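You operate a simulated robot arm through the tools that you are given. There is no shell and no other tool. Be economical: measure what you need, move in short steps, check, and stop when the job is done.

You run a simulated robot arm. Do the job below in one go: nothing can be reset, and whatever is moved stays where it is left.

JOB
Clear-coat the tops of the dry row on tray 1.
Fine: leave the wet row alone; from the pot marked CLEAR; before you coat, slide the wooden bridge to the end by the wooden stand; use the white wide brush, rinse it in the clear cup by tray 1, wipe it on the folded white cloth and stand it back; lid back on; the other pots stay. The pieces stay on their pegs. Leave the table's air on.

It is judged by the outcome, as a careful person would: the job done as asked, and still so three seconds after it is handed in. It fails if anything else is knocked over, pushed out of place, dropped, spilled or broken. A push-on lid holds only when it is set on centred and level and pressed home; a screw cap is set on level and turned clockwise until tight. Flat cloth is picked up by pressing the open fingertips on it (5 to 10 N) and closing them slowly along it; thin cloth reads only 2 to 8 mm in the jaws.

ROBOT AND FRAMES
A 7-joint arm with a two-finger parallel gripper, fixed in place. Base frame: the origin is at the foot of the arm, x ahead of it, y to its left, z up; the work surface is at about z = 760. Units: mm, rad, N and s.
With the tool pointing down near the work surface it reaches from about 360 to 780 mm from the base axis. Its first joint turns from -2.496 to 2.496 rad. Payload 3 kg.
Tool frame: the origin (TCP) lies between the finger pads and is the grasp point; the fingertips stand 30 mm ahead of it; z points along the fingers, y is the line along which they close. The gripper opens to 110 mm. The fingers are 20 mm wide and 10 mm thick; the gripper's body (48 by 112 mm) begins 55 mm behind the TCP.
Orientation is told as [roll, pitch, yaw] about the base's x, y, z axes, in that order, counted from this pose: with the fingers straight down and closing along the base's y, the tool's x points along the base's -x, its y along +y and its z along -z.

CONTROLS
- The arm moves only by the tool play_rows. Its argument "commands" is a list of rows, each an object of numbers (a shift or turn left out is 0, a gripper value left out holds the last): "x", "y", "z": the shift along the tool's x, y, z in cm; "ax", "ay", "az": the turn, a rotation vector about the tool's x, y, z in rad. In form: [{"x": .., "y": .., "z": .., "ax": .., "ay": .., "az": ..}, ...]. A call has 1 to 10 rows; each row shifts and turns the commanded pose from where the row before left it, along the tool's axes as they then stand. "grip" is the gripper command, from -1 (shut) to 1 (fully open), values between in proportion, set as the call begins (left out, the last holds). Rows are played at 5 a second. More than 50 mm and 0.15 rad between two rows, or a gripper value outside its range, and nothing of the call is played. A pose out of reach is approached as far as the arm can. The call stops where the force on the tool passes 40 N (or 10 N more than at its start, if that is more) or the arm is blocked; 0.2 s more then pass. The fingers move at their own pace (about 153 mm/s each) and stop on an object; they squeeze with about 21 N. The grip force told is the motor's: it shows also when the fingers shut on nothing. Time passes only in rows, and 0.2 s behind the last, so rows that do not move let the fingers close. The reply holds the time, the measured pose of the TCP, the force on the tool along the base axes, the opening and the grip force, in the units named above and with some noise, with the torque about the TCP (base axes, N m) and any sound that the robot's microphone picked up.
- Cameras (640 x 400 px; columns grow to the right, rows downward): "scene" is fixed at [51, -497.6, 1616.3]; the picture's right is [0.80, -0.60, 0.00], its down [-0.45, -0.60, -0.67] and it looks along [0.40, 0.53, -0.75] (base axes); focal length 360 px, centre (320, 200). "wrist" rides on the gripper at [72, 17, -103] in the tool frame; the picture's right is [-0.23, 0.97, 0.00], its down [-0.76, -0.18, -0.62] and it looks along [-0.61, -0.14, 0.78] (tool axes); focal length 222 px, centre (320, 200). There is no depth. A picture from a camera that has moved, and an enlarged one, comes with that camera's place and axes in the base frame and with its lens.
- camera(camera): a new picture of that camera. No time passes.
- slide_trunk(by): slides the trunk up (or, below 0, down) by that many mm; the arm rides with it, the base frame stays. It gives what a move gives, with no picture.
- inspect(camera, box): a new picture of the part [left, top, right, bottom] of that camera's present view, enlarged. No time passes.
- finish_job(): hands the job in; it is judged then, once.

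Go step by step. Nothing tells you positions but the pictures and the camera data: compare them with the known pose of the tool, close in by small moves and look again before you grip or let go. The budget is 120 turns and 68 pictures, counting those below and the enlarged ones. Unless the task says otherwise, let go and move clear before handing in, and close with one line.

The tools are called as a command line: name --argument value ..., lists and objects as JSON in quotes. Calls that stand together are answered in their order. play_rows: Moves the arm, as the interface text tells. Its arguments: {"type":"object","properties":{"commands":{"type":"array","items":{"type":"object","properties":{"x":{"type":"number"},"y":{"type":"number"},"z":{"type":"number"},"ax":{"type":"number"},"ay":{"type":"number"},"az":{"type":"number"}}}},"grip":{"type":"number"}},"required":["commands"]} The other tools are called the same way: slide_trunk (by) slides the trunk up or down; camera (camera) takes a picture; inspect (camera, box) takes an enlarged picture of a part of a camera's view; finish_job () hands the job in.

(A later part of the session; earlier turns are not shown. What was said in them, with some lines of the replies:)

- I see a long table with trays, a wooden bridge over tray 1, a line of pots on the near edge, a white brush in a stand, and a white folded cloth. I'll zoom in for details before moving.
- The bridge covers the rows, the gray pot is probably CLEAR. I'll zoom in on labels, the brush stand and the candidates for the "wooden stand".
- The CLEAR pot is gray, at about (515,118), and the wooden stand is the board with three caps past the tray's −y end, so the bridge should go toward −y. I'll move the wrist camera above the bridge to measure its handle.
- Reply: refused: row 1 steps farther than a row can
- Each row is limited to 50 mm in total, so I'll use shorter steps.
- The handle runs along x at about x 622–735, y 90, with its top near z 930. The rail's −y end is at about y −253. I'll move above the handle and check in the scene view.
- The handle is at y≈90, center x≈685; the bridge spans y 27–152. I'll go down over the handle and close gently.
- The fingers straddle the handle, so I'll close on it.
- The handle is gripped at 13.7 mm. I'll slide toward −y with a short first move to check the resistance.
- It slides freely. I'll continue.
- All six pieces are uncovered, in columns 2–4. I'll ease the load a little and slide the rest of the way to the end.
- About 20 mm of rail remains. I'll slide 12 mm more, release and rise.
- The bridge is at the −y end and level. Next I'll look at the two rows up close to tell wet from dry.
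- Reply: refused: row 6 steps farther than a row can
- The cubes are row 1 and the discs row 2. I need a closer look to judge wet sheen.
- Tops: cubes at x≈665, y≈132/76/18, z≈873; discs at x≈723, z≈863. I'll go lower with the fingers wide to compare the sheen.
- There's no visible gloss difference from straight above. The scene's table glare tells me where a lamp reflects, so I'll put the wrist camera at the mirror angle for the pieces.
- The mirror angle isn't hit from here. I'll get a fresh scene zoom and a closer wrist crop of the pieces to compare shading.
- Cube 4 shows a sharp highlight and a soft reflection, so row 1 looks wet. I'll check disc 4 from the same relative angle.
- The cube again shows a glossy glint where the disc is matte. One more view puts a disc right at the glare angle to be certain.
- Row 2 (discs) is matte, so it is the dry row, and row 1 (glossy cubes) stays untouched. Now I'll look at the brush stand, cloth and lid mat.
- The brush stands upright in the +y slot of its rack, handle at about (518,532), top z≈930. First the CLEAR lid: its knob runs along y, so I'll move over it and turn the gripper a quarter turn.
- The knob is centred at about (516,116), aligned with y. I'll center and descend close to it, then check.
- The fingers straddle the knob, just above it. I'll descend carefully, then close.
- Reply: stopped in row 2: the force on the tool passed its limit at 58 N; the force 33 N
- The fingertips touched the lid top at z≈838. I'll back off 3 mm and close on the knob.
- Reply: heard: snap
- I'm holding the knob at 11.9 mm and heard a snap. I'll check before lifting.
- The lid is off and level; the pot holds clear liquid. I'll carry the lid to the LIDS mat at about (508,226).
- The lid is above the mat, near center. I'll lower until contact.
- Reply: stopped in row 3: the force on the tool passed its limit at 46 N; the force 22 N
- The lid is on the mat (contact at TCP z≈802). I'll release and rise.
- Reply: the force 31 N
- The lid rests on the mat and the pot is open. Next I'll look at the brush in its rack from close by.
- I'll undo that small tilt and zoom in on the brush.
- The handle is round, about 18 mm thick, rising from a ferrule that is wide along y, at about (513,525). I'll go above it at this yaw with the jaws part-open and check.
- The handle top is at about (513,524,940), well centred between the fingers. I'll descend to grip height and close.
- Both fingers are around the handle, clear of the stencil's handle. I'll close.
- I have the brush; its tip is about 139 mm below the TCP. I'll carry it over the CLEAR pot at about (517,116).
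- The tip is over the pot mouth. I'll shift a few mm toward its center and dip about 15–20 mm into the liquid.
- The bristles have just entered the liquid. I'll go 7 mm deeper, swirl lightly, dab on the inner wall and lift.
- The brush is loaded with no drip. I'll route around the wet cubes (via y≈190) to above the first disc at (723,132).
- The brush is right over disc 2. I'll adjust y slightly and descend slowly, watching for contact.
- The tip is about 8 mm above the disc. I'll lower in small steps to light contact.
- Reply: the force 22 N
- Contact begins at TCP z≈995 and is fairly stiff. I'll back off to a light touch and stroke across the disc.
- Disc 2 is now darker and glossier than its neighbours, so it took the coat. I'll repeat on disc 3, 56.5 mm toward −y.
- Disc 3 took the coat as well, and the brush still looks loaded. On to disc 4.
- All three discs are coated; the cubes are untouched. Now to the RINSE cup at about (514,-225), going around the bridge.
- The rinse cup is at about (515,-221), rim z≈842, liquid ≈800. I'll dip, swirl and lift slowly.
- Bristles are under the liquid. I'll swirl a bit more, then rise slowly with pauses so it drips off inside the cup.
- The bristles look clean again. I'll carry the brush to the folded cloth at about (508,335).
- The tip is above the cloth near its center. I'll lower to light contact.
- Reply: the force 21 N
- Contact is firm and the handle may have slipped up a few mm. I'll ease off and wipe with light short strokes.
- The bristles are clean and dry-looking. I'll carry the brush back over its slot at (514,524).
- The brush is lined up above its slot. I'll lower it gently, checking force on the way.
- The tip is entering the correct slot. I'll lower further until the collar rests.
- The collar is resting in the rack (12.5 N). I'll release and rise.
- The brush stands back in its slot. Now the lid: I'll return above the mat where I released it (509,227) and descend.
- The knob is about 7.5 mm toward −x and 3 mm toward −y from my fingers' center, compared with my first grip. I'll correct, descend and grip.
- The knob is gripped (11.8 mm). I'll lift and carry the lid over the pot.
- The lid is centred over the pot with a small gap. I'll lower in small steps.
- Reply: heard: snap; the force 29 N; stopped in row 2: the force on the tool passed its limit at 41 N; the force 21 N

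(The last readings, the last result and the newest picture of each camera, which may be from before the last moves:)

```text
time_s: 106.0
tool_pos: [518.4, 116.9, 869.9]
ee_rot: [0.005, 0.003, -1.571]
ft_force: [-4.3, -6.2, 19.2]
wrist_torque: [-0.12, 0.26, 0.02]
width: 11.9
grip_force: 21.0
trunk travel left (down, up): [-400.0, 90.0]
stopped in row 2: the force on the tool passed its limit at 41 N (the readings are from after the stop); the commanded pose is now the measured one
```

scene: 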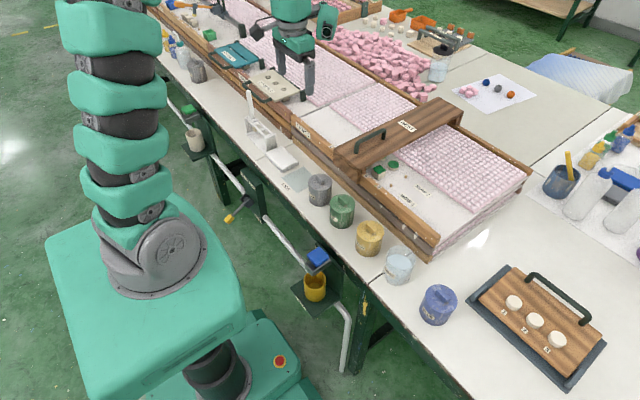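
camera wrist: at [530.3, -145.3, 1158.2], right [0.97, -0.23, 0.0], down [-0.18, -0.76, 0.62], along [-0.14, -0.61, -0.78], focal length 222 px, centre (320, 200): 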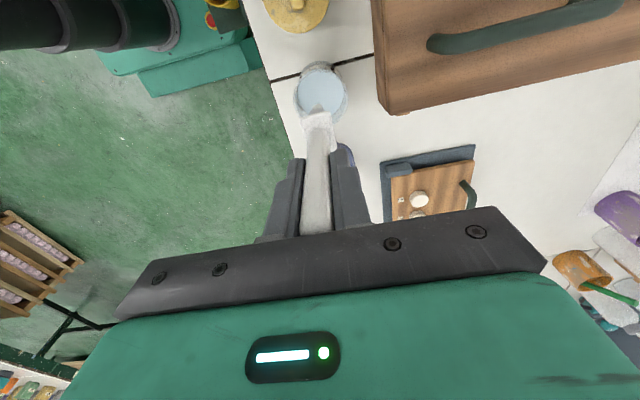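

It snapped on and I pressed to about 41 N. I'll release, rise and look.

play_rows --commands '[{"z": -0.05}, {}]'

play_rows --commands '[{}, {}, {}]' --grip -0.4

play_rows --commands '[{"z": -1}, {"z": -3}, {"z": -4}, {"z": -4}, {"z": -4}, {"x": 4}, {"x": 4}, {"x": 4}, {}]'

inspect --camera "scene" --box '[290, 140, 370, 220]'

```text
time_s: 106.5
tool_pos: [518.2, 117.6, 868.6]
ee_rot: [0.002, 0.002, -1.569]
ft_force: [-4.4, -6.3, 12.0]
wrist_torque: [-0.26, 0.22, 0.0]
width: 11.7
grip_force: 20.8
trunk travel left (down, up): [-400.0, 90.0]
```

```text
time_s: 107.3
tool_pos: [518.4, 117.3, 868.9]
ee_rot: [0.005, 0.002, -1.572]
ft_force: [7.8, 1.6, 15.2]
wrist_torque: [0.06, -0.24, -0.01]
width: 31.3
grip_force: 0.1
trunk travel left (down, up): [-400.0, 90.0]
```

```text
time_s: 109.3
tool_pos: [517.2, 237.7, 1030.0]
ee_rot: [0.004, 0.001, -1.57]
ft_force: [-0.6, 0.5, -0.3]
wrist_torque: [0.02, 0.0, -0.03]
width: 33.0
grip_force: 0.1
trunk travel left (down, up): [-400.0, 90.0]
```

```text
5.00 times, centred on (330, 180) of scene
camera zoom: at [51.0, -497.6, 1616.3], right [0.8, -0.6, 0.0], down [-0.45, -0.6, -0.67], along [0.4, 0.53, -0.75], focal length 1800 px, centre (270, 300)
```

zoom: 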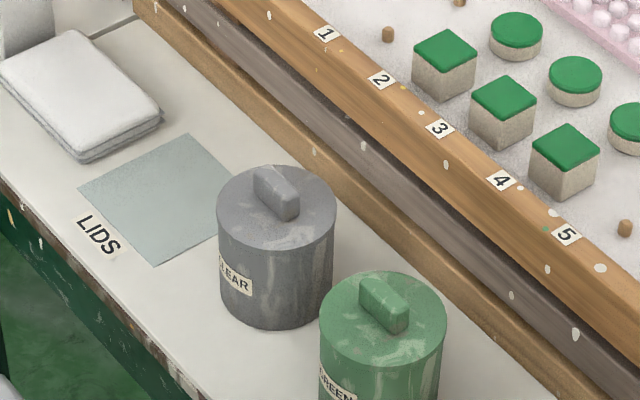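

The lid is on, level and centred. One last look at the whole scene.

camera --camera "scene"

```text
1 pictures are left
```

scene: 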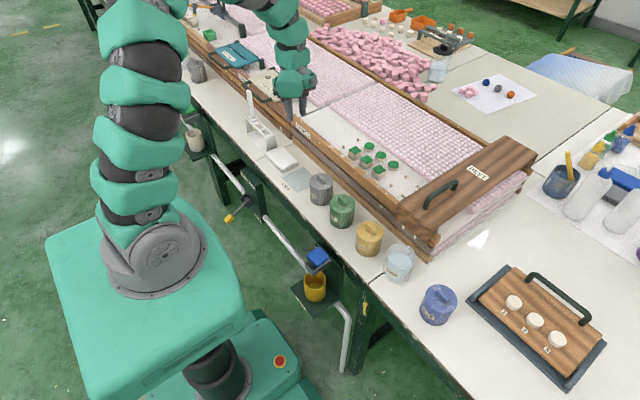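

Everything is in place: the bridge is at the wooden-stand end, the discs are coated, the brush is back in its rack, the lid is on and the arm is clear. I'm handing in.

finish_job

```text
The job is handed in.
```

I clear-coated the tops of the three discs in row 2, which I took to be the dry row because the cubes in row 1 were glossy. I didn't touch the cubes. The bridge is at the wooden-stand end, the brush was rinsed, wiped and stood back in its rack, and the CLEAR lid snapped back on. The CLEAR pot and the rinse cup each ended up about 4 mm from where they started.
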